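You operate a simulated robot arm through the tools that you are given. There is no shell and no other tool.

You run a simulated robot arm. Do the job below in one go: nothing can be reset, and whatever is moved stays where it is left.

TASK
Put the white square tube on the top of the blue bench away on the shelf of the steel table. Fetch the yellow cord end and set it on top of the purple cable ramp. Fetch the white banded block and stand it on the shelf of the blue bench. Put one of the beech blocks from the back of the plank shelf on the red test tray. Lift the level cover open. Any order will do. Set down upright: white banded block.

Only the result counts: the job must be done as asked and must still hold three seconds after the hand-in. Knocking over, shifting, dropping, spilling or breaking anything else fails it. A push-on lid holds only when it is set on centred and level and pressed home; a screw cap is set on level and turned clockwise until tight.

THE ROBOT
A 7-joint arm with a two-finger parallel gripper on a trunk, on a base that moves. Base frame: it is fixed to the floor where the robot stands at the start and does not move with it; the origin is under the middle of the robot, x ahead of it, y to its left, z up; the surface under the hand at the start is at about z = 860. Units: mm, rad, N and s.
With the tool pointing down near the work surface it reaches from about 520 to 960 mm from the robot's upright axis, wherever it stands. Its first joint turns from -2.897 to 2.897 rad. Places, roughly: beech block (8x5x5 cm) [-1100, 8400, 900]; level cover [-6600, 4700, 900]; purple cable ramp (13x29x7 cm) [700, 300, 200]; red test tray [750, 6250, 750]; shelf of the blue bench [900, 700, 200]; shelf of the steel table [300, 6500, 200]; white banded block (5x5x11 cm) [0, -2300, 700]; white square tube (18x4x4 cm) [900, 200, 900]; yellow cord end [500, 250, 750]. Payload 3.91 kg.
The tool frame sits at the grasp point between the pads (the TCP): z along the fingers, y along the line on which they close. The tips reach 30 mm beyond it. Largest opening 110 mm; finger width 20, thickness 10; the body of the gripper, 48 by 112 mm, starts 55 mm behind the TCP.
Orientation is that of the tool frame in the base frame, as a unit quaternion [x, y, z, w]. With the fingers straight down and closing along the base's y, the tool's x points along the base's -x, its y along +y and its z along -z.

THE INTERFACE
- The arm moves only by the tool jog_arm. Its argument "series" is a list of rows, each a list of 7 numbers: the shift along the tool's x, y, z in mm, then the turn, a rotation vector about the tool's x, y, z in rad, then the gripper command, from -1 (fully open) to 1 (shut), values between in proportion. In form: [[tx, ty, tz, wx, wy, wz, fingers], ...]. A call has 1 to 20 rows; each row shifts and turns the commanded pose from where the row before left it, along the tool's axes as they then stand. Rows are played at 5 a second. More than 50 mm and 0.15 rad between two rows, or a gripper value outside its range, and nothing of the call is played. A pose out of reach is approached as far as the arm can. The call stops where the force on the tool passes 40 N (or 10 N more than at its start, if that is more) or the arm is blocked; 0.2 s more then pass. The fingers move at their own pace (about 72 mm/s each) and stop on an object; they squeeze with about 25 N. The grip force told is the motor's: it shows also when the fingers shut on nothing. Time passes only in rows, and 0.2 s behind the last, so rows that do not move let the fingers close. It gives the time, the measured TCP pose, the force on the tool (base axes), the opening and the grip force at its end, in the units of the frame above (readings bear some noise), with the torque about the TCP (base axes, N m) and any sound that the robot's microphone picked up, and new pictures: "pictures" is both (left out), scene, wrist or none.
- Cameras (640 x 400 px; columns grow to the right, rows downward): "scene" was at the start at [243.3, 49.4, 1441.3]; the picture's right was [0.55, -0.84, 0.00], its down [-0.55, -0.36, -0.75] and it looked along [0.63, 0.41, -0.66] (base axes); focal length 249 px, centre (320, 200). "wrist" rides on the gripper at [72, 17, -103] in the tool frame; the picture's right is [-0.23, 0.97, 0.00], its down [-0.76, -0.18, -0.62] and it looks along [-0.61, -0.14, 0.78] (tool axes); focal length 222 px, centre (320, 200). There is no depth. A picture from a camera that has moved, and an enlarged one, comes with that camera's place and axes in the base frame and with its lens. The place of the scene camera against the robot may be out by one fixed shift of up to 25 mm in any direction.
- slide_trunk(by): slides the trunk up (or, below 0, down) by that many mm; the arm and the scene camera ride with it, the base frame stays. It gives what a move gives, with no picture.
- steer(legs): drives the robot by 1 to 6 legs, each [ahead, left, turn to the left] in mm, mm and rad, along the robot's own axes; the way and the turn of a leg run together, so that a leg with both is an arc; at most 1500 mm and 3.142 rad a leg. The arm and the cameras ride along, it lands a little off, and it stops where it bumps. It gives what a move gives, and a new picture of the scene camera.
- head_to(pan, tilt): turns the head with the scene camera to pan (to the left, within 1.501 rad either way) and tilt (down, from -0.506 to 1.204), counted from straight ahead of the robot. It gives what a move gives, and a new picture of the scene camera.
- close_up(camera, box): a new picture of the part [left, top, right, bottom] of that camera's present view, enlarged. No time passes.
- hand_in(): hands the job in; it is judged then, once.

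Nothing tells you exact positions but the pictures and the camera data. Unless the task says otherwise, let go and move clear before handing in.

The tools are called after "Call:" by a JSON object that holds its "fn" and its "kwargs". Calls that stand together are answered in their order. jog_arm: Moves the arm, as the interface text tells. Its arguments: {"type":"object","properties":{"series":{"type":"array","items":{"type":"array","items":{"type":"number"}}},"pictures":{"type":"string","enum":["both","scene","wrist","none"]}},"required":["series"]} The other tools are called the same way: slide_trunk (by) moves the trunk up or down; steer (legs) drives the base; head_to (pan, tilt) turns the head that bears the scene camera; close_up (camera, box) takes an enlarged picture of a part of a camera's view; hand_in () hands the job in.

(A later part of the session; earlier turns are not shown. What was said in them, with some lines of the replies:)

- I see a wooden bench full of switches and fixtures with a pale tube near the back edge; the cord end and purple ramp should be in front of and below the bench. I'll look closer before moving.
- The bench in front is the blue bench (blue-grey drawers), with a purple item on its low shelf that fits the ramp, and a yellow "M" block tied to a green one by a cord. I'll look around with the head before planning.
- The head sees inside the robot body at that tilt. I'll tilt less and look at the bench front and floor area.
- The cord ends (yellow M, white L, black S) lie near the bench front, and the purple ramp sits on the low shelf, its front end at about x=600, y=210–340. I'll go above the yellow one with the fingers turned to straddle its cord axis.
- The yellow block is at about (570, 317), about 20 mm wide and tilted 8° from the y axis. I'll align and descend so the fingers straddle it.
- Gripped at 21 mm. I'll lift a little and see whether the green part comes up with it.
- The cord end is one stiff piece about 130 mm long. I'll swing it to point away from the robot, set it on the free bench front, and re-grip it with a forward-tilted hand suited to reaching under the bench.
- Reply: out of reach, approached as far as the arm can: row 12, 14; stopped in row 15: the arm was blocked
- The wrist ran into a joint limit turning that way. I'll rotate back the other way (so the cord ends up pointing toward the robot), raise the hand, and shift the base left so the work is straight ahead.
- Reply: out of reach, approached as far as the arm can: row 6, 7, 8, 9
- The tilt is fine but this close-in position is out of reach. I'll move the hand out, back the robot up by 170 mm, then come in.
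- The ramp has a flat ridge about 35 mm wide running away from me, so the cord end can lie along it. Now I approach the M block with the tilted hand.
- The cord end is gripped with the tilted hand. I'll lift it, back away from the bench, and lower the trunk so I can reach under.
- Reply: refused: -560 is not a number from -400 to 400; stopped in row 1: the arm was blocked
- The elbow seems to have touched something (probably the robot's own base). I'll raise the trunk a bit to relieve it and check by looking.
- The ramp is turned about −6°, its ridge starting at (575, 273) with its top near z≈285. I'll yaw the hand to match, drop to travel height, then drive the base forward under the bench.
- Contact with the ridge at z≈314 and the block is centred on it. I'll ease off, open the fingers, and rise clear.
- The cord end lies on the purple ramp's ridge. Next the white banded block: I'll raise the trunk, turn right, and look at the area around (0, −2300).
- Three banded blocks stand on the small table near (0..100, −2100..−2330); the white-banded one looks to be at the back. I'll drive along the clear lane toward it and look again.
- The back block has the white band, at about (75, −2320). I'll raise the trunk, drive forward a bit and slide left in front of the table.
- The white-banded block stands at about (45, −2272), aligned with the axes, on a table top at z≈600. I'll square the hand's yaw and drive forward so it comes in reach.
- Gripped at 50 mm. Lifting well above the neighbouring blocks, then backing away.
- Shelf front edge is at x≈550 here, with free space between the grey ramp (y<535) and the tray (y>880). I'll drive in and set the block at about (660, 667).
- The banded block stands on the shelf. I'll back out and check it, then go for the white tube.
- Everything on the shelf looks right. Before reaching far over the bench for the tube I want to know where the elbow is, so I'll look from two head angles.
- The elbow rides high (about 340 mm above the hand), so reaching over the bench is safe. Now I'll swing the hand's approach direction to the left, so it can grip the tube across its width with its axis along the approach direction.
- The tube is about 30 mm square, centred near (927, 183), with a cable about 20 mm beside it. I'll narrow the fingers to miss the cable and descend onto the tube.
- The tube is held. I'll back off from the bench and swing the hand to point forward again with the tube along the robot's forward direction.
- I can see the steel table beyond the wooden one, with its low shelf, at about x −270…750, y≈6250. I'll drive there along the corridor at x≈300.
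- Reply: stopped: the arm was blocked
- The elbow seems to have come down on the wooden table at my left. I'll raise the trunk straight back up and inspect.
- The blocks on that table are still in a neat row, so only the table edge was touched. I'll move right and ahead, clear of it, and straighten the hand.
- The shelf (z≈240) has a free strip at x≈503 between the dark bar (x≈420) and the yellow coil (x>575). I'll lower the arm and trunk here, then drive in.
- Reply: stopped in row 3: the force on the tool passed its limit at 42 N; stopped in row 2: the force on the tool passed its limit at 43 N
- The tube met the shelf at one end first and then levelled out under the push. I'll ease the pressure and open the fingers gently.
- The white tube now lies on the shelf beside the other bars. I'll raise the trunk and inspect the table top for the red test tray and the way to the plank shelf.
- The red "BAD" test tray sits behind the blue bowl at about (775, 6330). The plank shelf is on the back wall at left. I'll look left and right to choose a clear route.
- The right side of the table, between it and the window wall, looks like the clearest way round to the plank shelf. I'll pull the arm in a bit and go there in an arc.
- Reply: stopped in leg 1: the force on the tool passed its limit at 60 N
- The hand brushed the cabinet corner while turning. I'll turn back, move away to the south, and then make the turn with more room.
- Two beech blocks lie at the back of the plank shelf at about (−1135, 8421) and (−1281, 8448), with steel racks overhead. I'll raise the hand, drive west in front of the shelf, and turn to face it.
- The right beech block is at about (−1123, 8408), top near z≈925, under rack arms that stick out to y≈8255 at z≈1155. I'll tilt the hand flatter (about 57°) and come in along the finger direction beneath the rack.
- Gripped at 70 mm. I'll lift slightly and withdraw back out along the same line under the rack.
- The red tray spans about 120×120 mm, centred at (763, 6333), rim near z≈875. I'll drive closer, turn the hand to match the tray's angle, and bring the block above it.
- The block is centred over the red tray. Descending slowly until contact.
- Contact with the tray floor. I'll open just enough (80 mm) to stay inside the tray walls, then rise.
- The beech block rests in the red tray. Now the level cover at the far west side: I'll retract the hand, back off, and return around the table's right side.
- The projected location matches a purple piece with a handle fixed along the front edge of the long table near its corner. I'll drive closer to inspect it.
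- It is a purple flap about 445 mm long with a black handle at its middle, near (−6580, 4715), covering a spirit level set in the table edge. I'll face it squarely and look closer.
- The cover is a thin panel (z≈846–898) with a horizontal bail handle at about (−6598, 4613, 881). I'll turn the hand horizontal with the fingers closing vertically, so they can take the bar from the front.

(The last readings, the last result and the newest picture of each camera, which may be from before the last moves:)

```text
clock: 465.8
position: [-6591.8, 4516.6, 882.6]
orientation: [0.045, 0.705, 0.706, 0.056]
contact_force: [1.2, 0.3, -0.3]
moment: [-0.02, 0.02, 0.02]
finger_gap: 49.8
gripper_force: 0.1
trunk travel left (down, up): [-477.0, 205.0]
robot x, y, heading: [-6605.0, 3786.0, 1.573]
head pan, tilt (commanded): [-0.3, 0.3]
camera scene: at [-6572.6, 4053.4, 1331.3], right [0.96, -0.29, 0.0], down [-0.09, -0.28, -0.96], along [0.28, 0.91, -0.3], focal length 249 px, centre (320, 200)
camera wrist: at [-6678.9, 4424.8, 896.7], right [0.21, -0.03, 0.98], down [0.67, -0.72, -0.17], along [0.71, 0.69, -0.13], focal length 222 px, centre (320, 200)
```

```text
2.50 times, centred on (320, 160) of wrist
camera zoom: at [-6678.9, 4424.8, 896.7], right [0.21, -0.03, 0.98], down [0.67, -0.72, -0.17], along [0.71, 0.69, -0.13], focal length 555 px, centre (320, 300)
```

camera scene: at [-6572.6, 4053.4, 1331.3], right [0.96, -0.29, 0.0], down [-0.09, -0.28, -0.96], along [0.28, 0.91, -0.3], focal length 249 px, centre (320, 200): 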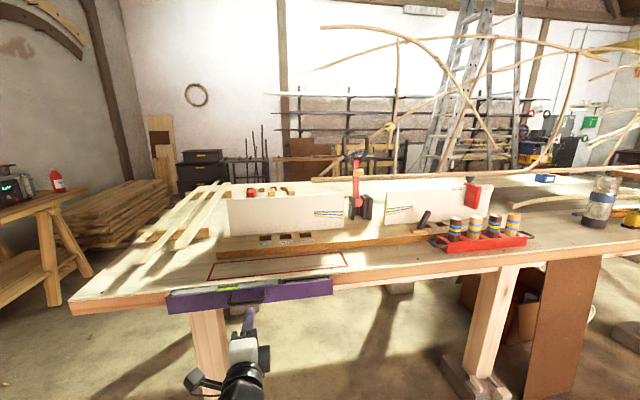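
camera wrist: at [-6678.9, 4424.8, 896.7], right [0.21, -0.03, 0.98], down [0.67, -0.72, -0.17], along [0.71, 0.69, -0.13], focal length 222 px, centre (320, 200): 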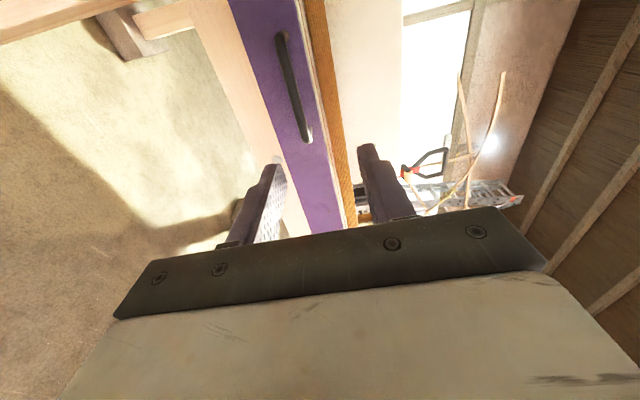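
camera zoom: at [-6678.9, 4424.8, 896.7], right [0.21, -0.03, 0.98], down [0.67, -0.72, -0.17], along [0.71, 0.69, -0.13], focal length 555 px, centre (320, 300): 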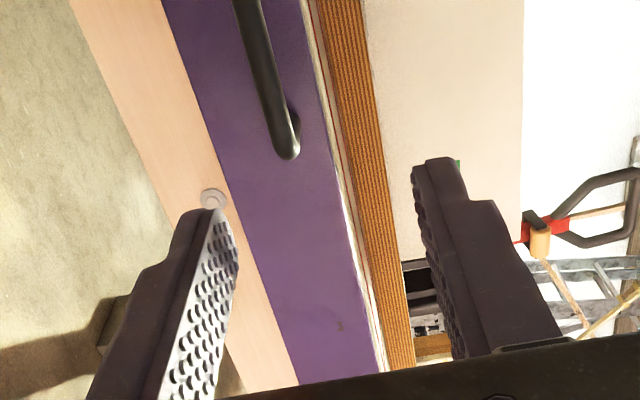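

Call:
{"fn": "jog_arm", "kwargs": {"series": [[12.9, -8.6, 30, 0, 0, 0, 0.1], [12.9, -8.6, 30, 0, 0, 0, 0.1], [0, 0, 0, 0, 0, 0, 0.1]], "pictures": "both"}}

Call:
{"fn": "close_up", "kwargs": {"camera": "wrist", "box": [192, 40, 448, 200]}}

Call:
{"fn": "close_up", "kwargs": {"camera": "scene", "box": [150, 230, 350, 370]}}

```text
clock: 466.6
position: [-6610.9, 4578.7, 863.8]
orientation: [0.044, 0.705, 0.705, 0.056]
contact_force: [-0.9, 0.3, 0.4]
moment: [-0.01, -0.02, 0.04]
finger_gap: 49.7
gripper_force: 0.1
trunk travel left (down, up): [-477.0, 205.0]
robot x, y, heading: [-6602.6, 3788.5, 1.576]
head pan, tilt (commanded): [-0.3, 0.3]
camera scene: at [-6572.6, 4053.3, 1331.3], right [0.96, -0.29, 0.0], down [-0.09, -0.28, -0.96], along [0.28, 0.91, -0.3], focal length 249 px, centre (320, 200)
camera wrist: at [-6697.1, 4487.1, 877.8], right [0.21, -0.03, 0.98], down [0.67, -0.72, -0.17], along [0.71, 0.69, -0.13], focal length 222 px, centre (320, 200)
```

scene: 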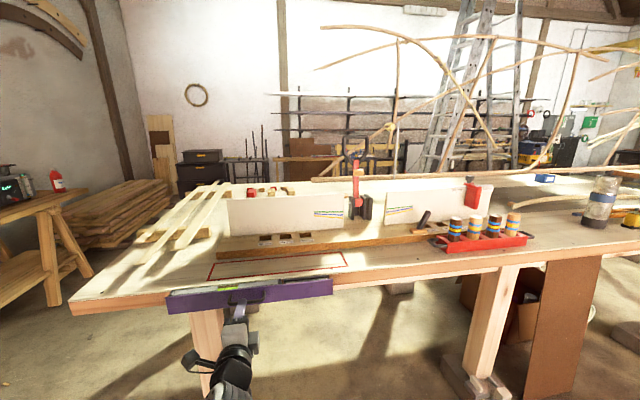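
wrist: 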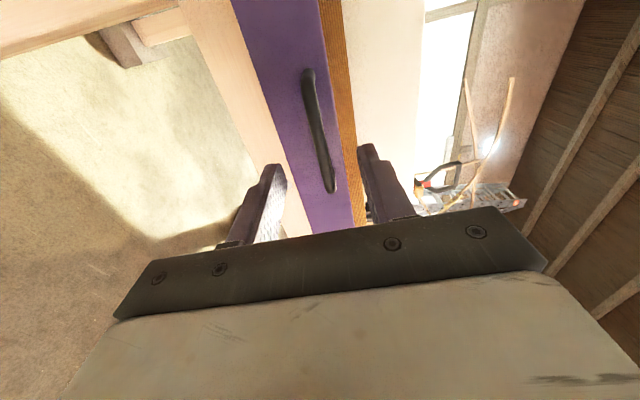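

```text
2.50 times, centred on (320, 120) of wrist
camera zoom: at [-6697.1, 4487.1, 877.8], right [0.21, -0.03, 0.98], down [0.67, -0.72, -0.17], along [0.71, 0.69, -0.13], focal length 555 px, centre (320, 400)
```

zoom: 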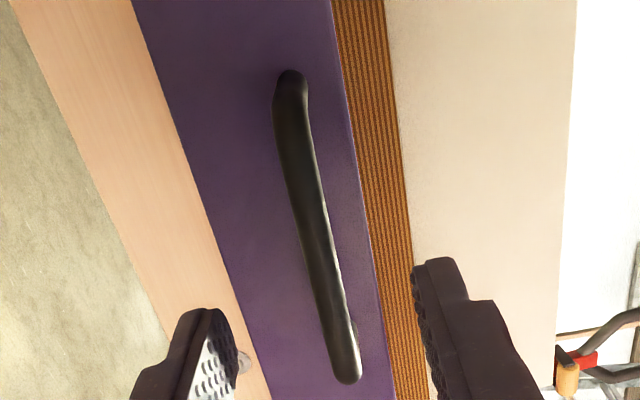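

```text
2.86 times, centred on (250, 300) of scene
camera zoom: at [-6572.6, 4053.3, 1331.3], right [0.96, -0.29, 0.0], down [-0.09, -0.28, -0.96], along [0.28, 0.91, -0.3], focal length 712 px, centre (520, -86)
```

zoom: 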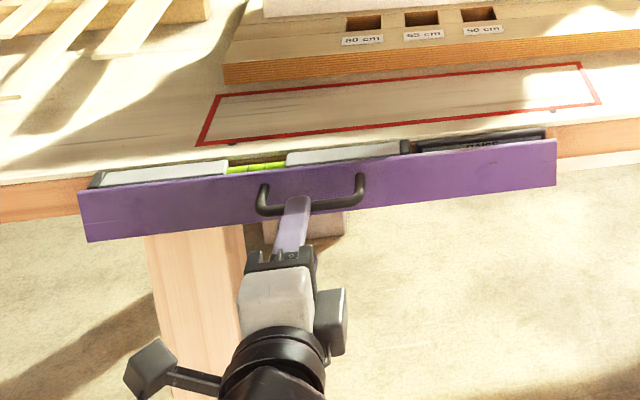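

Call:
{"fn": "jog_arm", "kwargs": {"series": [[0, 1.5, 21, 0, 0, 0, 0.1], [0, 0, 20, 0, 0, 0, 0.1], [0, 0, 0, 0, 0, 0, 0.1]], "pictures": "both"}}

Call:
{"fn": "close_up", "kwargs": {"camera": "wrist", "box": [192, 80, 448, 240]}}

Call:
{"fn": "close_up", "kwargs": {"camera": "scene", "box": [150, 230, 350, 370]}}

```text
clock: 467.4
position: [-6606.2, 4619.1, 865.7]
orientation: [0.044, 0.705, 0.706, 0.055]
contact_force: [-0.3, -0.5, 0.7]
moment: [0.0, 0.01, -0.02]
finger_gap: 49.6
gripper_force: 0.0
trunk travel left (down, up): [-477.0, 205.0]
robot x, y, heading: [-6600.2, 3786.3, 1.58]
head pan, tilt (commanded): [-0.3, 0.3]
camera scene: at [-6572.6, 4053.3, 1331.3], right [0.96, -0.29, 0.0], down [-0.09, -0.28, -0.96], along [0.28, 0.91, -0.3], focal length 249 px, centre (320, 200)
camera wrist: at [-6691.2, 4527.0, 881.2], right [0.21, -0.03, 0.98], down [0.67, -0.72, -0.17], along [0.71, 0.69, -0.13], focal length 222 px, centre (320, 200)
```

scene: 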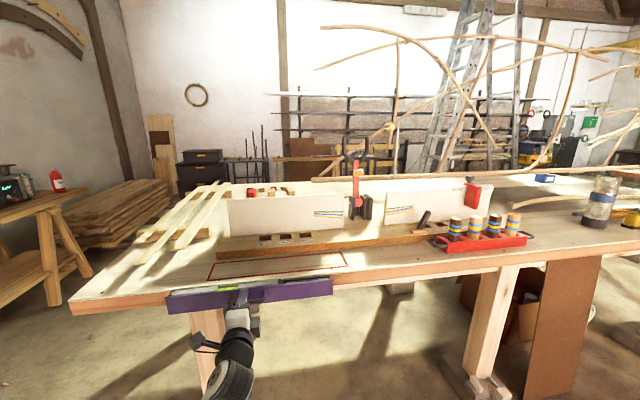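
wrist: 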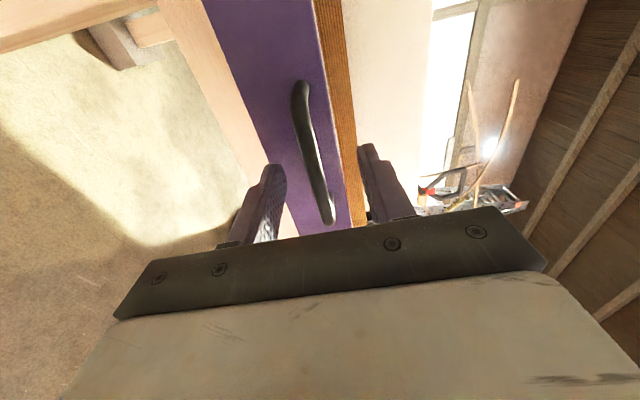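

```text
2.50 times, centred on (320, 160) of wrist
camera zoom: at [-6691.2, 4527.0, 881.2], right [0.21, -0.03, 0.98], down [0.67, -0.72, -0.17], along [0.71, 0.69, -0.13], focal length 555 px, centre (320, 300)
```

zoom: 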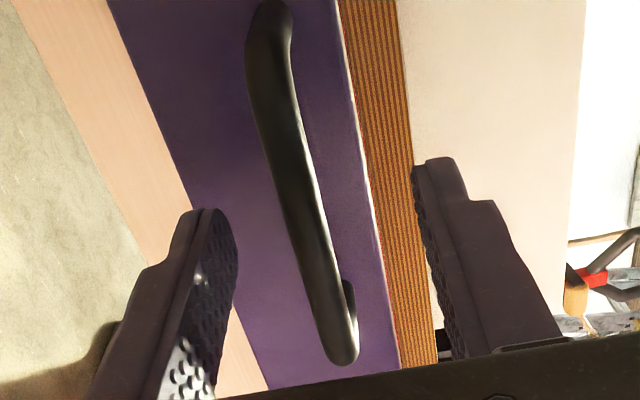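

```text
2.86 times, centred on (250, 300) of scene
camera zoom: at [-6572.6, 4053.3, 1331.3], right [0.96, -0.29, 0.0], down [-0.09, -0.28, -0.96], along [0.28, 0.91, -0.3], focal length 712 px, centre (520, -86)
```

zoom: 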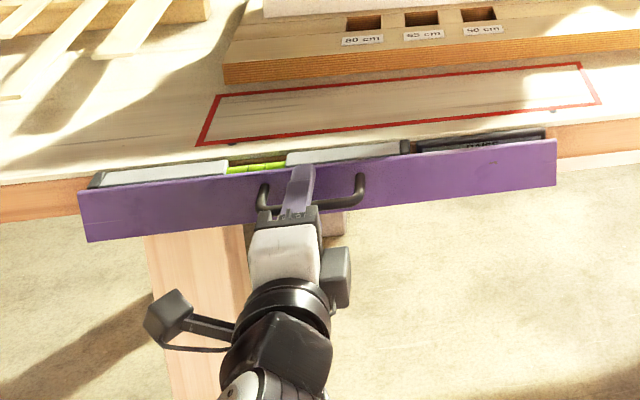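

Call:
{"fn": "jog_arm", "kwargs": {"series": [[0, 0, 0, 0, 0, 0, 0.5], [0, 0, 0, 0, 0, 0, 0.8], [0, 0, 0, 0, 0, 0, 1], [0, 0, 0, 0, 0, 0, 1]], "pictures": "wrist"}}

Call:
{"fn": "close_up", "kwargs": {"camera": "wrist", "box": [192, 80, 448, 240]}}

```text
clock: 468.4
position: [-6605.4, 4619.1, 864.2]
orientation: [0.044, 0.706, 0.704, 0.055]
contact_force: [-0.1, -7.2, -15.1]
moment: [-0.21, 0.68, 0.29]
finger_gap: 9.3
gripper_force: 44.6
trunk travel left (down, up): [-477.0, 205.0]
robot x, y, heading: [-6603.8, 3790.4, 1.575]
head pan, tilt (commanded): [-0.3, 0.3]
camera wrist: at [-6690.9, 4527.4, 879.3], right [0.21, -0.03, 0.98], down [0.67, -0.72, -0.16], along [0.71, 0.69, -0.13], focal length 222 px, centre (320, 200)
```

wrist: 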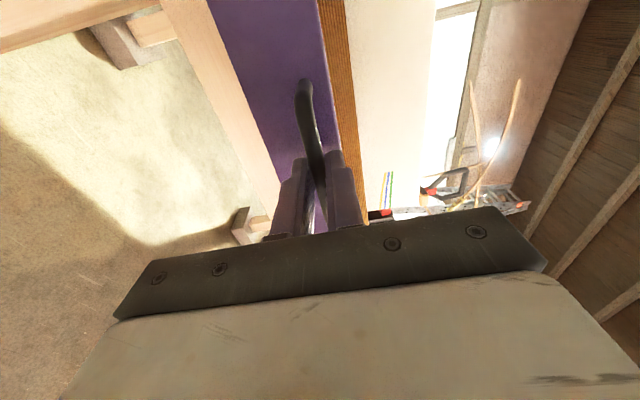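

```text
2.50 times, centred on (320, 160) of wrist
camera zoom: at [-6690.9, 4527.4, 879.3], right [0.21, -0.03, 0.98], down [0.67, -0.72, -0.16], along [0.71, 0.69, -0.13], focal length 555 px, centre (320, 300)
```

zoom: 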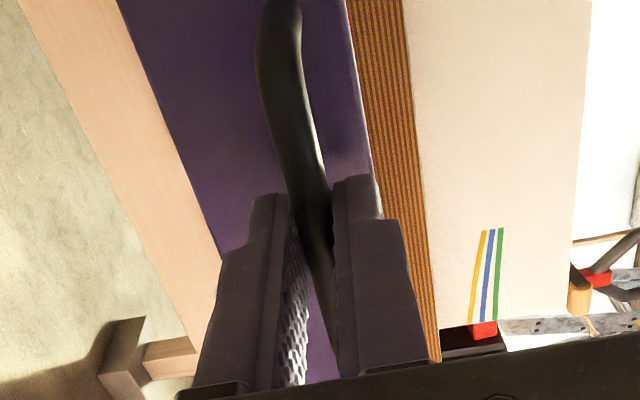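

The bar is gripped (9 mm). Now a gentle test to learn which way it moves: first a small lift.

Call:
{"fn": "jog_arm", "kwargs": {"series": [[0, 3, 0, 0, 0, 0, 1], [0, 3, 0, 0, 0, 0, 1], [0, 0, 0, 0, 0, 0, 1]], "pictures": "wrist"}}

Call:
{"fn": "close_up", "kwargs": {"camera": "scene", "box": [150, 230, 350, 370]}}

```text
clock: 468.9
position: [-6604.5, 4618.7, 865.3]
orientation: [0.044, 0.71, 0.701, 0.055]
contact_force: [-1.5, -8.8, -10.3]
moment: [-0.24, 0.69, -0.24]
finger_gap: 9.6
gripper_force: 45.4
trunk travel left (down, up): [-477.0, 205.0]
robot x, y, heading: [-6602.8, 3790.0, 1.579]
head pan, tilt (commanded): [-0.3, 0.3]
stopped in row 2: the force on the tool passed its limit at 44 N (the readings are from after the stop); the commanded pose is now the measured one
camera wrist: at [-6690.7, 4527.5, 880.2], right [0.21, -0.02, 0.98], down [0.67, -0.73, -0.16], along [0.71, 0.69, -0.14], focal length 222 px, centre (320, 200)
```

wrist: 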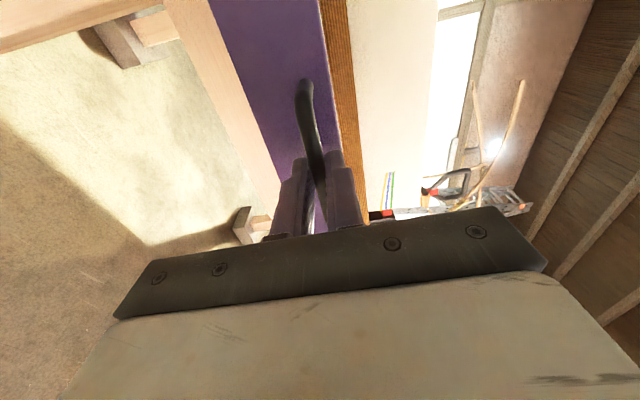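

```text
2.86 times, centred on (250, 300) of scene
camera zoom: at [-6572.9, 4053.7, 1331.4], right [0.96, -0.29, 0.0], down [-0.09, -0.28, -0.96], along [0.28, 0.91, -0.3], focal length 712 px, centre (520, -86)
```

zoom: 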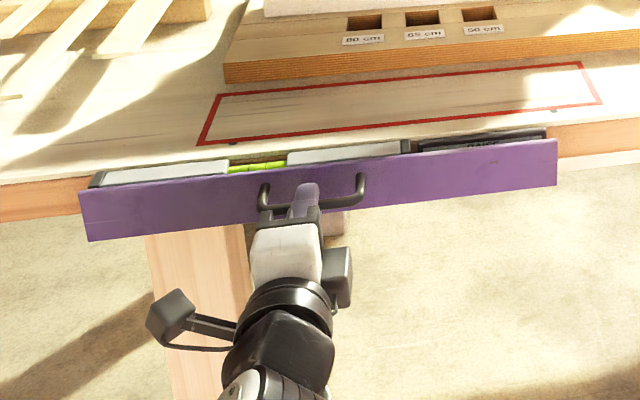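

A pure lift is stiff. Next a small outward pull.

Call:
{"fn": "jog_arm", "kwargs": {"series": [[0, 0, -2, 0, 0, 0, 1], [0, 0, -2, 0, 0, 0, 1], [0, 0, 0, 0, 0, 0, 1]], "pictures": "none"}}

Call:
{"fn": "close_up", "kwargs": {"camera": "scene", "box": [150, 230, 350, 370]}}

```text
clock: 469.7
position: [-6606.1, 4615.5, 863.0]
orientation: [0.043, 0.71, 0.701, 0.056]
contact_force: [4.3, 13.9, -18.5]
moment: [-0.22, 0.77, 0.64]
finger_gap: 9.6
gripper_force: 44.8
trunk travel left (down, up): [-477.0, 205.0]
robot x, y, heading: [-6604.1, 3788.2, 1.573]
head pan, tilt (commanded): [-0.3, 0.3]
```

```text
2.86 times, centred on (250, 300) of scene
camera zoom: at [-6572.4, 4055.8, 1330.5], right [0.96, -0.29, 0.0], down [-0.09, -0.29, -0.95], along [0.28, 0.91, -0.3], focal length 712 px, centre (520, -86)
```

zoom: 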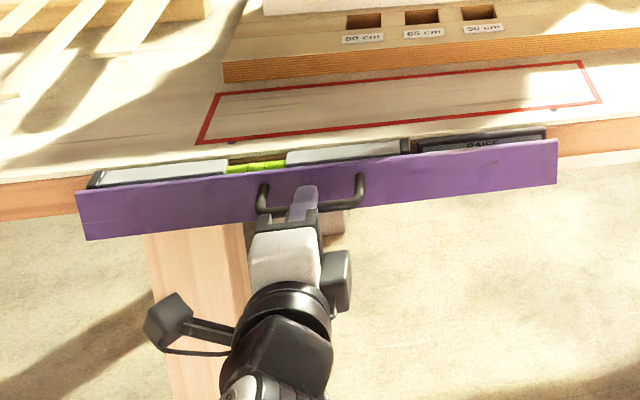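

Call:
{"fn": "jog_arm", "kwargs": {"series": [[0, -2, -2, 0, 0, 0, 1], [0, -2, -2, 0, 0, 0, 1], [0, 0, 0, 0, 0, 0, 1]], "pictures": "wrist"}}

Call:
{"fn": "close_up", "kwargs": {"camera": "scene", "box": [150, 230, 350, 370]}}

```text
clock: 470.5
position: [-6605.9, 4612.6, 859.7]
orientation: [0.044, 0.71, 0.701, 0.055]
contact_force: [2.6, 16.6, -18.0]
moment: [-0.22, 0.62, -0.49]
finger_gap: 9.4
gripper_force: 45.1
trunk travel left (down, up): [-477.0, 205.0]
robot x, y, heading: [-6604.7, 3789.9, 1.577]
head pan, tilt (commanded): [-0.3, 0.3]
camera wrist: at [-6691.6, 4520.6, 875.5], right [0.21, -0.02, 0.98], down [0.67, -0.73, -0.16], along [0.71, 0.69, -0.14], focal length 222 px, centre (320, 200)
```

wrist: 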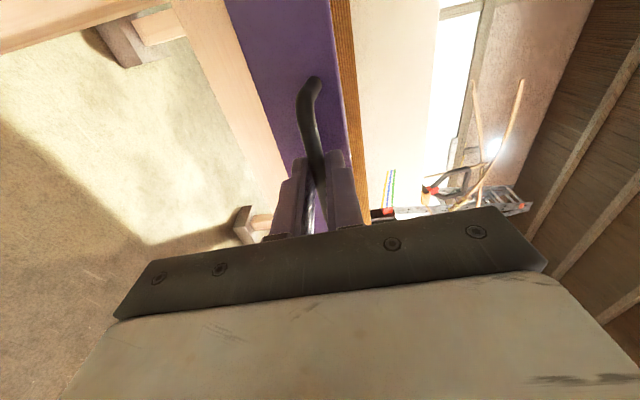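

```text
2.86 times, centred on (250, 300) of scene
camera zoom: at [-6572.6, 4055.9, 1330.6], right [0.96, -0.29, 0.0], down [-0.09, -0.29, -0.95], along [0.28, 0.91, -0.3], focal length 712 px, centre (520, -86)
```

zoom: 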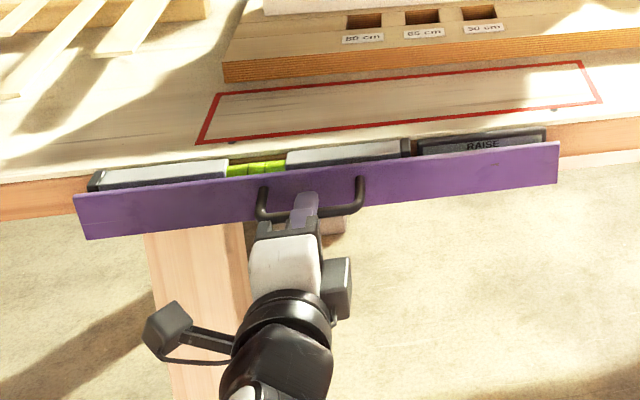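

The panel's top edge moved outward, so it is hinged at its bottom edge and swings out and down. I'll follow that arc in small steps, watching the forces.

Call:
{"fn": "jog_arm", "kwargs": {"series": [[0, -2.5, 0, 0, 0, 0, 1], [0, -2.5, 0, 0, 0, 0, 1], [0, 0, 0, 0, 0, 0, 1]], "pictures": "none"}}

Call:
{"fn": "jog_arm", "kwargs": {"series": [[0, -2.5, -1, 0, 0, 0, 1], [0, -2.5, -1, 0, 0, 0, 1], [0, 0, 0, 0, 0, 0, 1]], "pictures": "none"}}

Call:
{"fn": "close_up", "kwargs": {"camera": "scene", "box": [150, 230, 350, 370]}}

```text
clock: 471.3
position: [-6606.4, 4610.8, 858.0]
orientation: [0.043, 0.707, 0.703, 0.055]
contact_force: [0.0, 6.4, -4.6]
moment: [0.1, 0.55, -0.23]
finger_gap: 9.8
gripper_force: 45.1
trunk travel left (down, up): [-477.0, 205.0]
robot x, y, heading: [-6604.4, 3787.1, 1.575]
head pan, tilt (commanded): [-0.3, 0.3]
```

```text
clock: 472.1
position: [-6607.0, 4607.9, 855.0]
orientation: [0.044, 0.706, 0.705, 0.057]
contact_force: [-3.8, -6.8, 9.4]
moment: [0.3, 0.46, -0.19]
finger_gap: 9.3
gripper_force: 45.5
trunk travel left (down, up): [-477.0, 205.0]
robot x, y, heading: [-6602.4, 3794.4, 1.573]
head pan, tilt (commanded): [-0.3, 0.3]
```

```text
2.86 times, centred on (250, 300) of scene
camera zoom: at [-6573.1, 4051.6, 1331.8], right [0.96, -0.29, 0.0], down [-0.09, -0.28, -0.96], along [0.28, 0.91, -0.29], focal length 712 px, centre (520, -86)
```

zoom: 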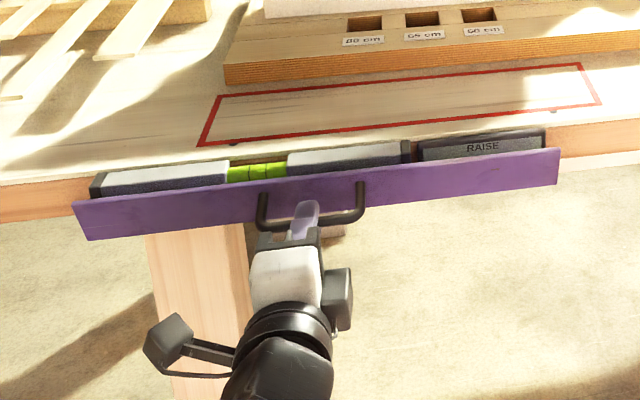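

Call:
{"fn": "jog_arm", "kwargs": {"series": [[0, -2, -2.4, 0, 0, 0, 1], [0, -2, -2.4, 0, 0, 0, 1], [0, 0, 0, 0, 0, 0, 1]], "pictures": "none"}}

Call:
{"fn": "jog_arm", "kwargs": {"series": [[0, -2.5, -2, 0, 0, 0, 1], [0, -2.5, -2, 0, 0, 0, 1], [0, 0, 0, 0, 0, 0, 1]], "pictures": "wrist"}}

Call:
{"fn": "close_up", "kwargs": {"camera": "scene", "box": [150, 230, 350, 370]}}

```text
clock: 472.9
position: [-6607.3, 4604.3, 849.2]
orientation: [0.043, 0.709, 0.702, 0.056]
contact_force: [-1.2, -6.8, 4.5]
moment: [0.15, 0.45, -0.15]
finger_gap: 9.5
gripper_force: 45.3
trunk travel left (down, up): [-477.0, 205.0]
robot x, y, heading: [-6601.9, 3790.8, 1.574]
head pan, tilt (commanded): [-0.3, 0.3]
```

```text
clock: 473.7
position: [-6606.9, 4600.0, 842.7]
orientation: [0.043, 0.709, 0.702, 0.056]
contact_force: [1.0, 7.4, -3.2]
moment: [0.02, 0.36, -0.19]
finger_gap: 9.9
gripper_force: 45.2
trunk travel left (down, up): [-477.0, 205.0]
robot x, y, heading: [-6603.7, 3788.2, 1.576]
head pan, tilt (commanded): [-0.3, 0.3]
camera wrist: at [-6693.1, 4507.9, 857.8], right [0.21, -0.02, 0.98], down [0.67, -0.73, -0.16], along [0.71, 0.69, -0.14], focal length 222 px, centre (320, 200)
```

wrist: 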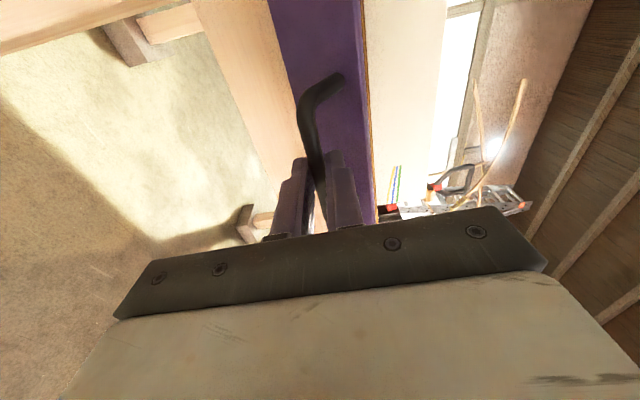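

```text
2.86 times, centred on (250, 300) of scene
camera zoom: at [-6572.7, 4053.8, 1331.1], right [0.96, -0.29, 0.0], down [-0.09, -0.28, -0.96], along [0.28, 0.91, -0.3], focal length 712 px, centre (520, -86)
```

zoom: 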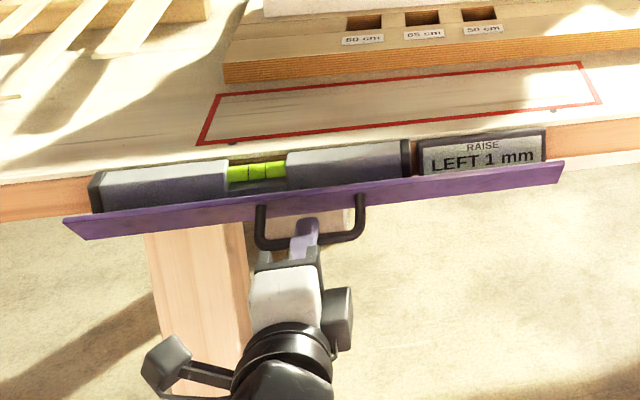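

The flap is opening nicely and the level's display is showing. I'll keep following the fitted arc (radius about 46 mm).

Call:
{"fn": "jog_arm", "kwargs": {"series": [[0, -3.9, -1.4, 0, 0, 0, 1], [0, -3.9, -1.2, 0, 0, 0, 1], [0, 0, 0, 0, 0, 0, 1]], "pictures": "none"}}

Call:
{"fn": "jog_arm", "kwargs": {"series": [[0, -3.9, -0.7, 0, 0, 0, 1], [0, -3.9, -0.5, 0, 0, 0, 1], [0, 0, 0, 0, 0, 0, 1]], "pictures": "none"}}

Call:
{"fn": "jog_arm", "kwargs": {"series": [[0, -4, 0, 0, 0, 0, 1], [0, -4, 0.2, 0, 0, 0, 1], [0, 0, 0, 0, 0, 0, 1]], "pictures": "wrist"}}

Call:
{"fn": "close_up", "kwargs": {"camera": "scene", "box": [150, 230, 350, 370]}}

```text
clock: 474.5
position: [-6608.2, 4597.3, 835.7]
orientation: [0.044, 0.708, 0.703, 0.056]
contact_force: [-3.5, -0.9, 2.5]
moment: [0.22, 0.23, -0.6]
finger_gap: 9.3
gripper_force: 44.9
trunk travel left (down, up): [-477.0, 205.0]
robot x, y, heading: [-6601.9, 3791.7, 1.571]
head pan, tilt (commanded): [-0.3, 0.3]
```

```text
clock: 475.3
position: [-6607.5, 4595.2, 827.5]
orientation: [0.043, 0.708, 0.703, 0.055]
contact_force: [-4.0, -7.9, 1.7]
moment: [0.09, 0.15, 0.11]
finger_gap: 9.6
gripper_force: 44.4
trunk travel left (down, up): [-477.0, 205.0]
robot x, y, heading: [-6605.2, 3787.7, 1.573]
head pan, tilt (commanded): [-0.3, 0.3]
```

```text
clock: 476.1
position: [-6607.4, 4597.4, 819.4]
orientation: [0.043, 0.708, 0.702, 0.056]
contact_force: [-4.5, -2.7, 0.9]
moment: [0.11, 0.09, -0.68]
finger_gap: 9.5
gripper_force: 44.9
trunk travel left (down, up): [-477.0, 205.0]
robot x, y, heading: [-6602.8, 3791.4, 1.576]
head pan, tilt (commanded): [-0.3, 0.3]
camera wrist: at [-6693.4, 4504.4, 835.3], right [0.21, -0.02, 0.98], down [0.67, -0.73, -0.16], along [0.71, 0.69, -0.14], focal length 222 px, centre (320, 200)
```

wrist: 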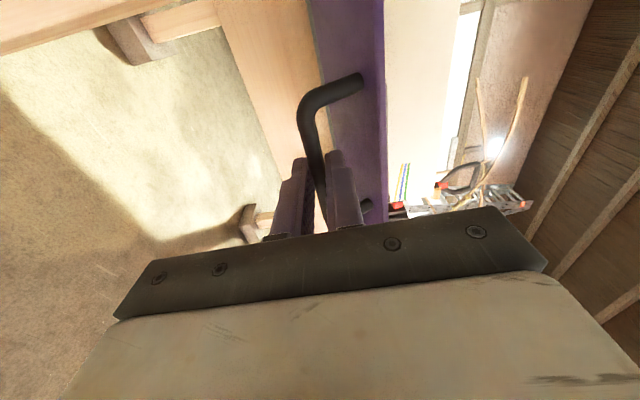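

```text
2.86 times, centred on (250, 300) of scene
camera zoom: at [-6573.1, 4052.8, 1331.4], right [0.96, -0.29, 0.0], down [-0.09, -0.28, -0.96], along [0.28, 0.91, -0.3], focal length 712 px, centre (520, -86)
```

zoom: 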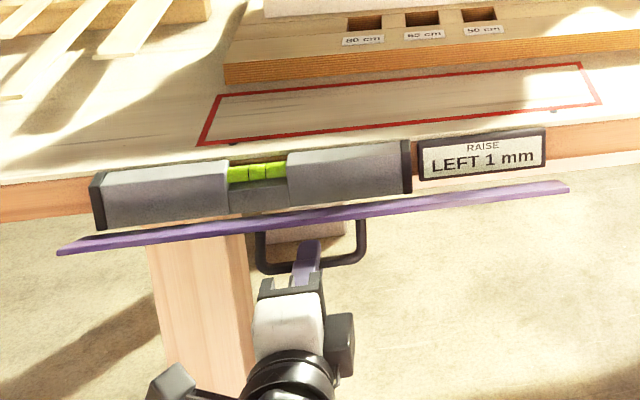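

Call:
{"fn": "jog_arm", "kwargs": {"series": [[0, -4, 0.6, 0, 0, 0, 1], [0, -3.9, 0.9, 0, 0, 0, 1], [0, 0, 0, 0, 0, 0, 1]], "pictures": "none"}}

Call:
{"fn": "jog_arm", "kwargs": {"series": [[0, -3.8, 1.3, 0, 0, 0, 1], [0, -3.7, 1.6, 0, 0, 0, 1], [0, 0, 0, 0, 0, 0, 1]], "pictures": "none"}}

Call:
{"fn": "jog_arm", "kwargs": {"series": [[0, -3.6, 1.9, 0, 0, 0, 1], [0, -3.4, 2.3, 0, 0, 0, 1], [0, 0, 0, 0, 0, 0, 1]], "pictures": "wrist"}}

Call:
{"fn": "close_up", "kwargs": {"camera": "scene", "box": [150, 230, 350, 370]}}

```text
clock: 476.9
position: [-6607.7, 4596.3, 812.3]
orientation: [0.043, 0.708, 0.703, 0.056]
contact_force: [-4.6, -10.6, -2.0]
moment: [0.04, 0.1, -0.35]
finger_gap: 9.5
gripper_force: 45.7
trunk travel left (down, up): [-477.0, 205.0]
robot x, y, heading: [-6598.0, 3791.6, 1.571]
head pan, tilt (commanded): [-0.3, 0.3]
```

```text
clock: 477.7
position: [-6607.2, 4600.1, 804.1]
orientation: [0.044, 0.708, 0.703, 0.055]
contact_force: [-4.6, -1.8, 0.7]
moment: [0.09, 0.02, -0.21]
finger_gap: 9.1
gripper_force: 44.3
trunk travel left (down, up): [-477.0, 205.0]
robot x, y, heading: [-6604.2, 3786.1, 1.573]
head pan, tilt (commanded): [-0.3, 0.3]
```

```text
clock: 478.5
position: [-6607.0, 4605.7, 796.9]
orientation: [0.043, 0.709, 0.701, 0.056]
contact_force: [-7.9, -12.3, -6.7]
moment: [-0.05, 0.08, -0.34]
finger_gap: 9.3
gripper_force: 45.0
trunk travel left (down, up): [-477.0, 205.0]
robot x, y, heading: [-6604.5, 3794.3, 1.573]
head pan, tilt (commanded): [-0.3, 0.3]
camera wrist: at [-6692.1, 4513.0, 812.5], right [0.21, -0.02, 0.98], down [0.67, -0.72, -0.16], along [0.71, 0.69, -0.14], focal length 222 px, centre (320, 200)
```

wrist: 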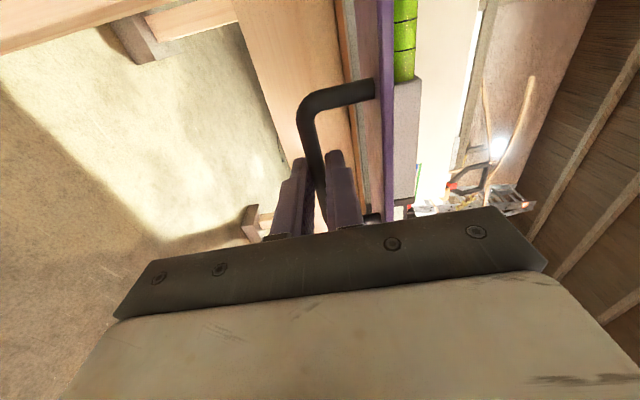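

```text
2.86 times, centred on (250, 300) of scene
camera zoom: at [-6573.4, 4052.9, 1331.3], right [0.96, -0.29, 0.0], down [-0.09, -0.28, -0.96], along [0.28, 0.91, -0.3], focal length 712 px, centre (520, -86)
```

zoom: 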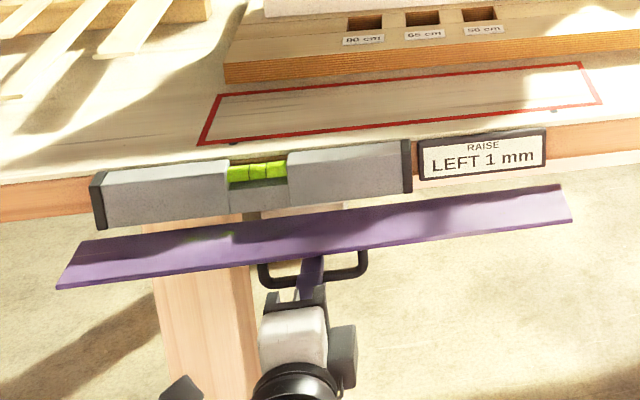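

Call:
{"fn": "jog_arm", "kwargs": {"series": [[0, -3.1, 1.8, 0, 0, 0, 1], [0, -3.0, 2.2, 0, 0, 0, 1], [0, 0, 0, 0, 0, 0, 1]], "pictures": "none"}}

Call:
{"fn": "jog_arm", "kwargs": {"series": [[0, -2.8, 2.5, 0, 0, 0, 1], [0, -2.6, 2.8, 0, 0, 0, 1], [0, 0, 0, 0, 0, 0, 1]], "pictures": "wrist"}}

Call:
{"fn": "close_up", "kwargs": {"camera": "scene", "box": [150, 230, 350, 370]}}

```text
clock: 479.3
position: [-6606.4, 4610.0, 791.8]
orientation: [0.043, 0.707, 0.703, 0.056]
contact_force: [-8.3, -2.0, -1.2]
moment: [0.07, 0.0, -0.22]
finger_gap: 9.1
gripper_force: 45.6
trunk travel left (down, up): [-477.0, 205.0]
robot x, y, heading: [-6601.6, 3790.9, 1.578]
head pan, tilt (commanded): [-0.3, 0.3]
```

```text
clock: 480.1
position: [-6605.0, 4612.0, 786.8]
orientation: [0.043, 0.708, 0.703, 0.056]
contact_force: [-8.0, 7.3, 7.2]
moment: [0.15, 0.0, -0.28]
finger_gap: 9.6
gripper_force: 45.5
trunk travel left (down, up): [-477.0, 205.0]
robot x, y, heading: [-6603.3, 3790.2, 1.573]
head pan, tilt (commanded): [-0.3, 0.3]
camera wrist: at [-6691.0, 4521.2, 802.0], right [0.21, -0.02, 0.98], down [0.67, -0.72, -0.16], along [0.71, 0.69, -0.13], focal length 222 px, centre (320, 200)
```

wrist: 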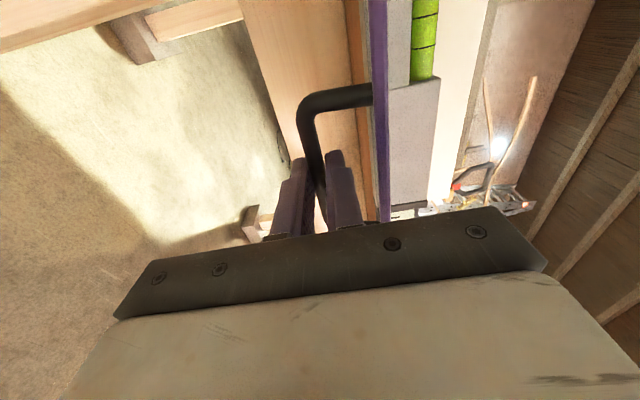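

```text
2.86 times, centred on (250, 300) of scene
camera zoom: at [-6573.3, 4052.8, 1331.5], right [0.96, -0.29, 0.0], down [-0.09, -0.28, -0.96], along [0.28, 0.91, -0.3], focal length 712 px, centre (520, -86)
```

zoom: 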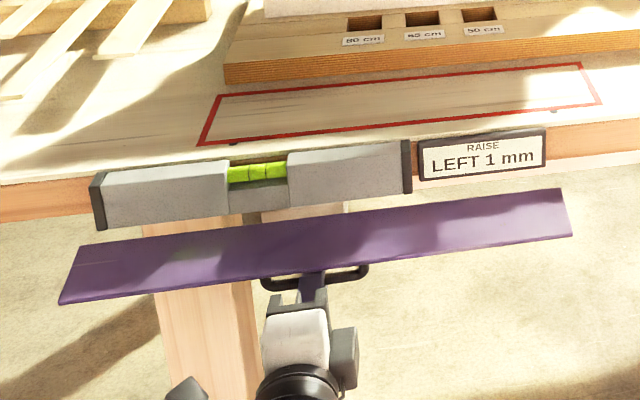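

The flap is now past horizontal (about 110°). I'll open the fingers slightly, back straight out, and see where it settles.

Call:
{"fn": "jog_arm", "kwargs": {"series": [[0, 0, 0, 0, 0, 0, 0.65], [0, 0, 0, 0, 0, 0, 0.57], [0, 0, 0, 0, 0, 0, 0.57]], "pictures": "wrist"}}

Call:
{"fn": "close_up", "kwargs": {"camera": "scene", "box": [150, 230, 350, 370]}}

```text
clock: 480.9
position: [-6604.4, 4612.6, 786.7]
orientation: [0.044, 0.708, 0.703, 0.056]
contact_force: [0.8, 0.0, -1.3]
moment: [0.02, 0.03, 0.01]
finger_gap: 23.4
gripper_force: 0.0
trunk travel left (down, up): [-477.0, 205.0]
robot x, y, heading: [-6604.6, 3788.7, 1.571]
head pan, tilt (commanded): [-0.3, 0.3]
camera wrist: at [-6690.1, 4521.2, 801.1], right [0.21, -0.02, 0.98], down [0.67, -0.73, -0.16], along [0.71, 0.69, -0.14], focal length 222 px, centre (320, 200)
```

wrist: 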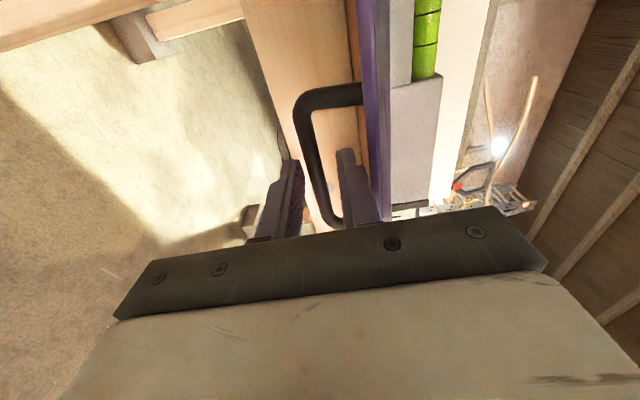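

```text
2.86 times, centred on (250, 300) of scene
camera zoom: at [-6572.8, 4053.1, 1331.3], right [0.96, -0.29, 0.0], down [-0.09, -0.28, -0.96], along [0.28, 0.91, -0.3], focal length 712 px, centre (520, -86)
```

zoom: 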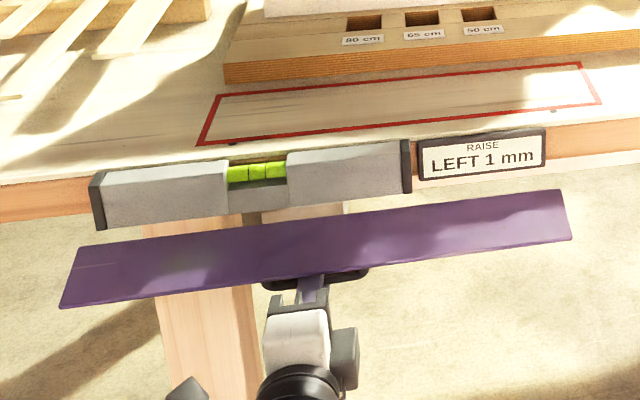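

Call:
{"fn": "jog_arm", "kwargs": {"series": [[0, 0, -15, 0, 0, 0, 0.57], [0, 0, -25, 0, 0, 0, 0.57], [0, 0, -30, 0, 0, 0, 0.57], [0, 0, -30, 0, 0, 0, 0.57], [0, 0, 0, 0, 0, 0, 0.57]], "pictures": "both"}}

Call:
{"fn": "close_up", "kwargs": {"camera": "scene", "box": [150, 230, 350, 370]}}

Call:
{"fn": "close_up", "kwargs": {"camera": "wrist", "box": [192, 40, 448, 200]}}

```text
clock: 482.1
position: [-6619.9, 4512.4, 788.3]
orientation: [0.043, 0.708, 0.703, 0.057]
contact_force: [-0.2, -0.6, 0.3]
moment: [-0.02, 0.0, 0.01]
finger_gap: 23.7
gripper_force: 0.0
trunk travel left (down, up): [-477.0, 205.0]
robot x, y, heading: [-6603.6, 3792.1, 1.571]
head pan, tilt (commanded): [-0.3, 0.3]
camera scene: at [-6572.8, 4053.0, 1331.4], right [0.96, -0.29, 0.0], down [-0.09, -0.28, -0.96], along [0.28, 0.91, -0.3], focal length 249 px, centre (320, 200)
camera wrist: at [-6705.6, 4420.7, 803.0], right [0.21, -0.02, 0.98], down [0.67, -0.73, -0.16], along [0.71, 0.69, -0.14], focal length 222 px, centre (320, 200)
```

scene: 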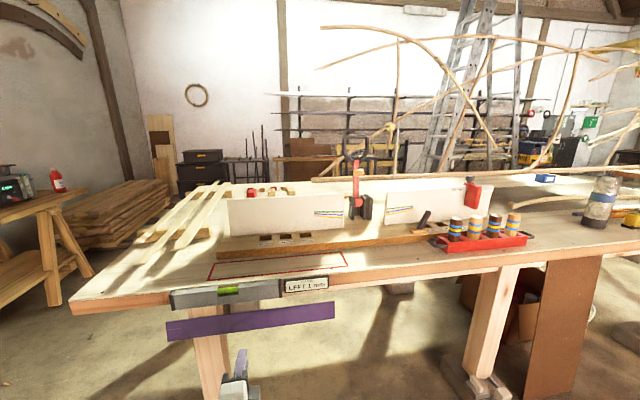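
wrist: 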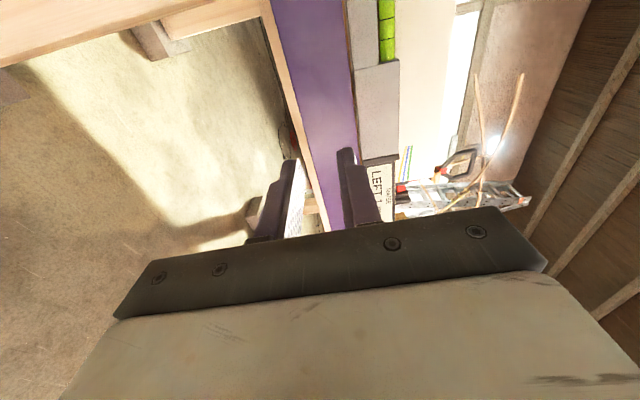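

```text
2.86 times, centred on (250, 300) of scene
camera zoom: at [-6572.8, 4053.0, 1331.4], right [0.96, -0.29, 0.0], down [-0.09, -0.28, -0.96], along [0.28, 0.91, -0.3], focal length 712 px, centre (520, -86)
```

zoom: 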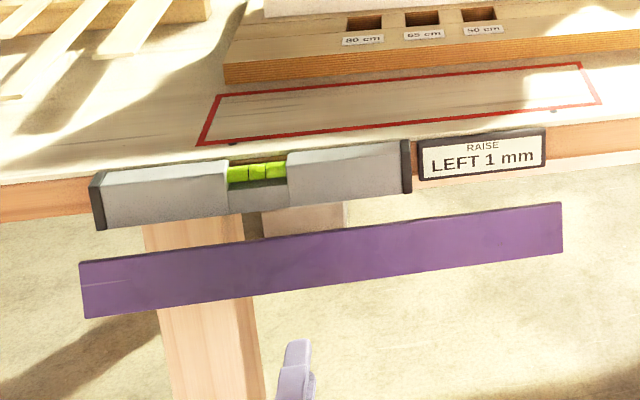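

```text
2.50 times, centred on (320, 120) of wrist
camera zoom: at [-6705.6, 4420.7, 803.0], right [0.21, -0.02, 0.98], down [0.67, -0.73, -0.16], along [0.71, 0.69, -0.14], focal length 555 px, centre (320, 400)
```

zoom: 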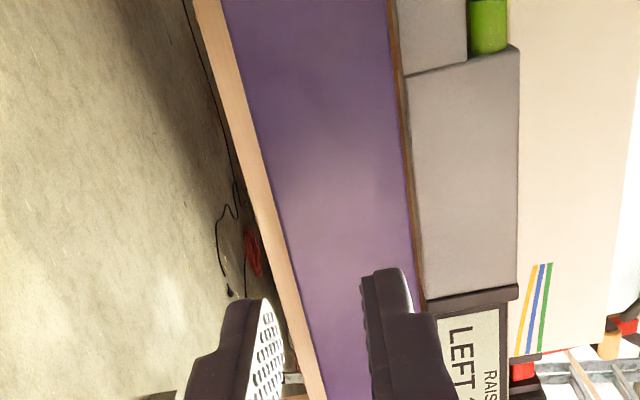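

The cover has dropped fully open and hangs below its hinge, with the level fully exposed. I'll move clear and check once more before handing in.

Call:
{"fn": "steer", "kwargs": {"legs": [[-250, 0, 0]]}}

Call:
{"fn": "close_up", "kwargs": {"camera": "scene", "box": [140, 190, 380, 340]}}

```text
clock: 483.9
position: [-6617.2, 4263.0, 787.0]
orientation: [0.044, 0.708, 0.703, 0.057]
contact_force: [0.3, -0.5, -0.3]
moment: [0.0, -0.03, 0.0]
finger_gap: 23.9
gripper_force: 0.1
trunk travel left (down, up): [-477.0, 205.0]
robot x, y, heading: [-6600.6, 3543.2, 1.568]
head pan, tilt (commanded): [-0.3, 0.3]
camera scene: at [-6571.8, 3802.9, 1331.4], right [0.96, -0.29, 0.0], down [-0.09, -0.28, -0.96], along [0.28, 0.91, -0.3], focal length 249 px, centre (320, 200)
```

scene: 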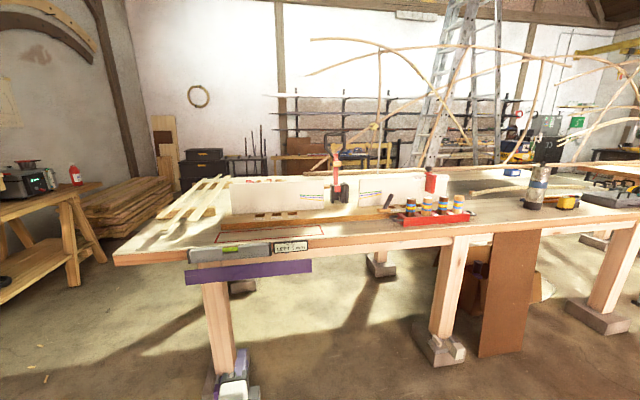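

```text
2.67 times, centred on (260, 265) of scene
camera zoom: at [-6571.8, 3802.9, 1331.4], right [0.96, -0.29, 0.0], down [-0.09, -0.28, -0.96], along [0.28, 0.91, -0.3], focal length 665 px, centre (480, 27)
```

zoom: 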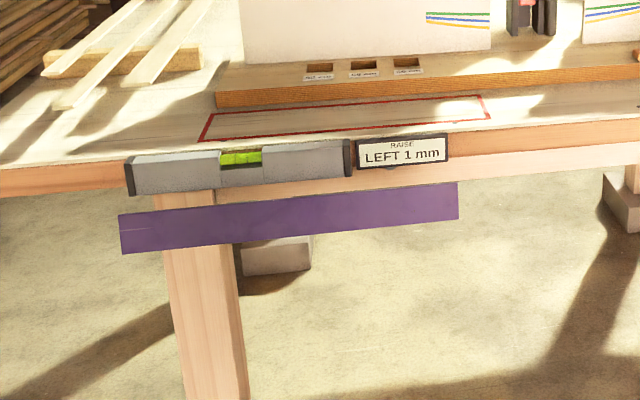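

The cover hangs open, the hand is clear, and all five parts of the job look done. Handing in.

Call:
{"fn": "hand_in", "kwargs": {}}

```text
The job is handed in.
```

I did all five parts of the job and handed it in. I don't have the verdict, so what follows is what I saw in the pictures.

- **White square tube:** it lies on the shelf of the steel table, next to the other bars. It met the shelf at one end first and levelled out when pressed.
- **Yellow cord end:** it lies along the flat ridge on top of the purple cable ramp.
- **White banded block:** it stands upright on the shelf of the blue bench.
- **Beech block:** the right-hand of the two blocks from the back of the plank shelf sits inside the red test tray on the steel table.
- **Level cover:** it is hinged at its bottom edge, so it opened outward and down, not up. It now hangs fully open with the level showing.

**Contacts:** there were two unplanned contacts along the way.
- The elbow pressed on the end of the long wooden table when I lowered the trunk next to it. The blocks near there still looked neatly lined up afterwards.
- The hand hit the corner of the dark cabinet at the back wall at about 60 N. The cabinet looked unmoved in the next picture.
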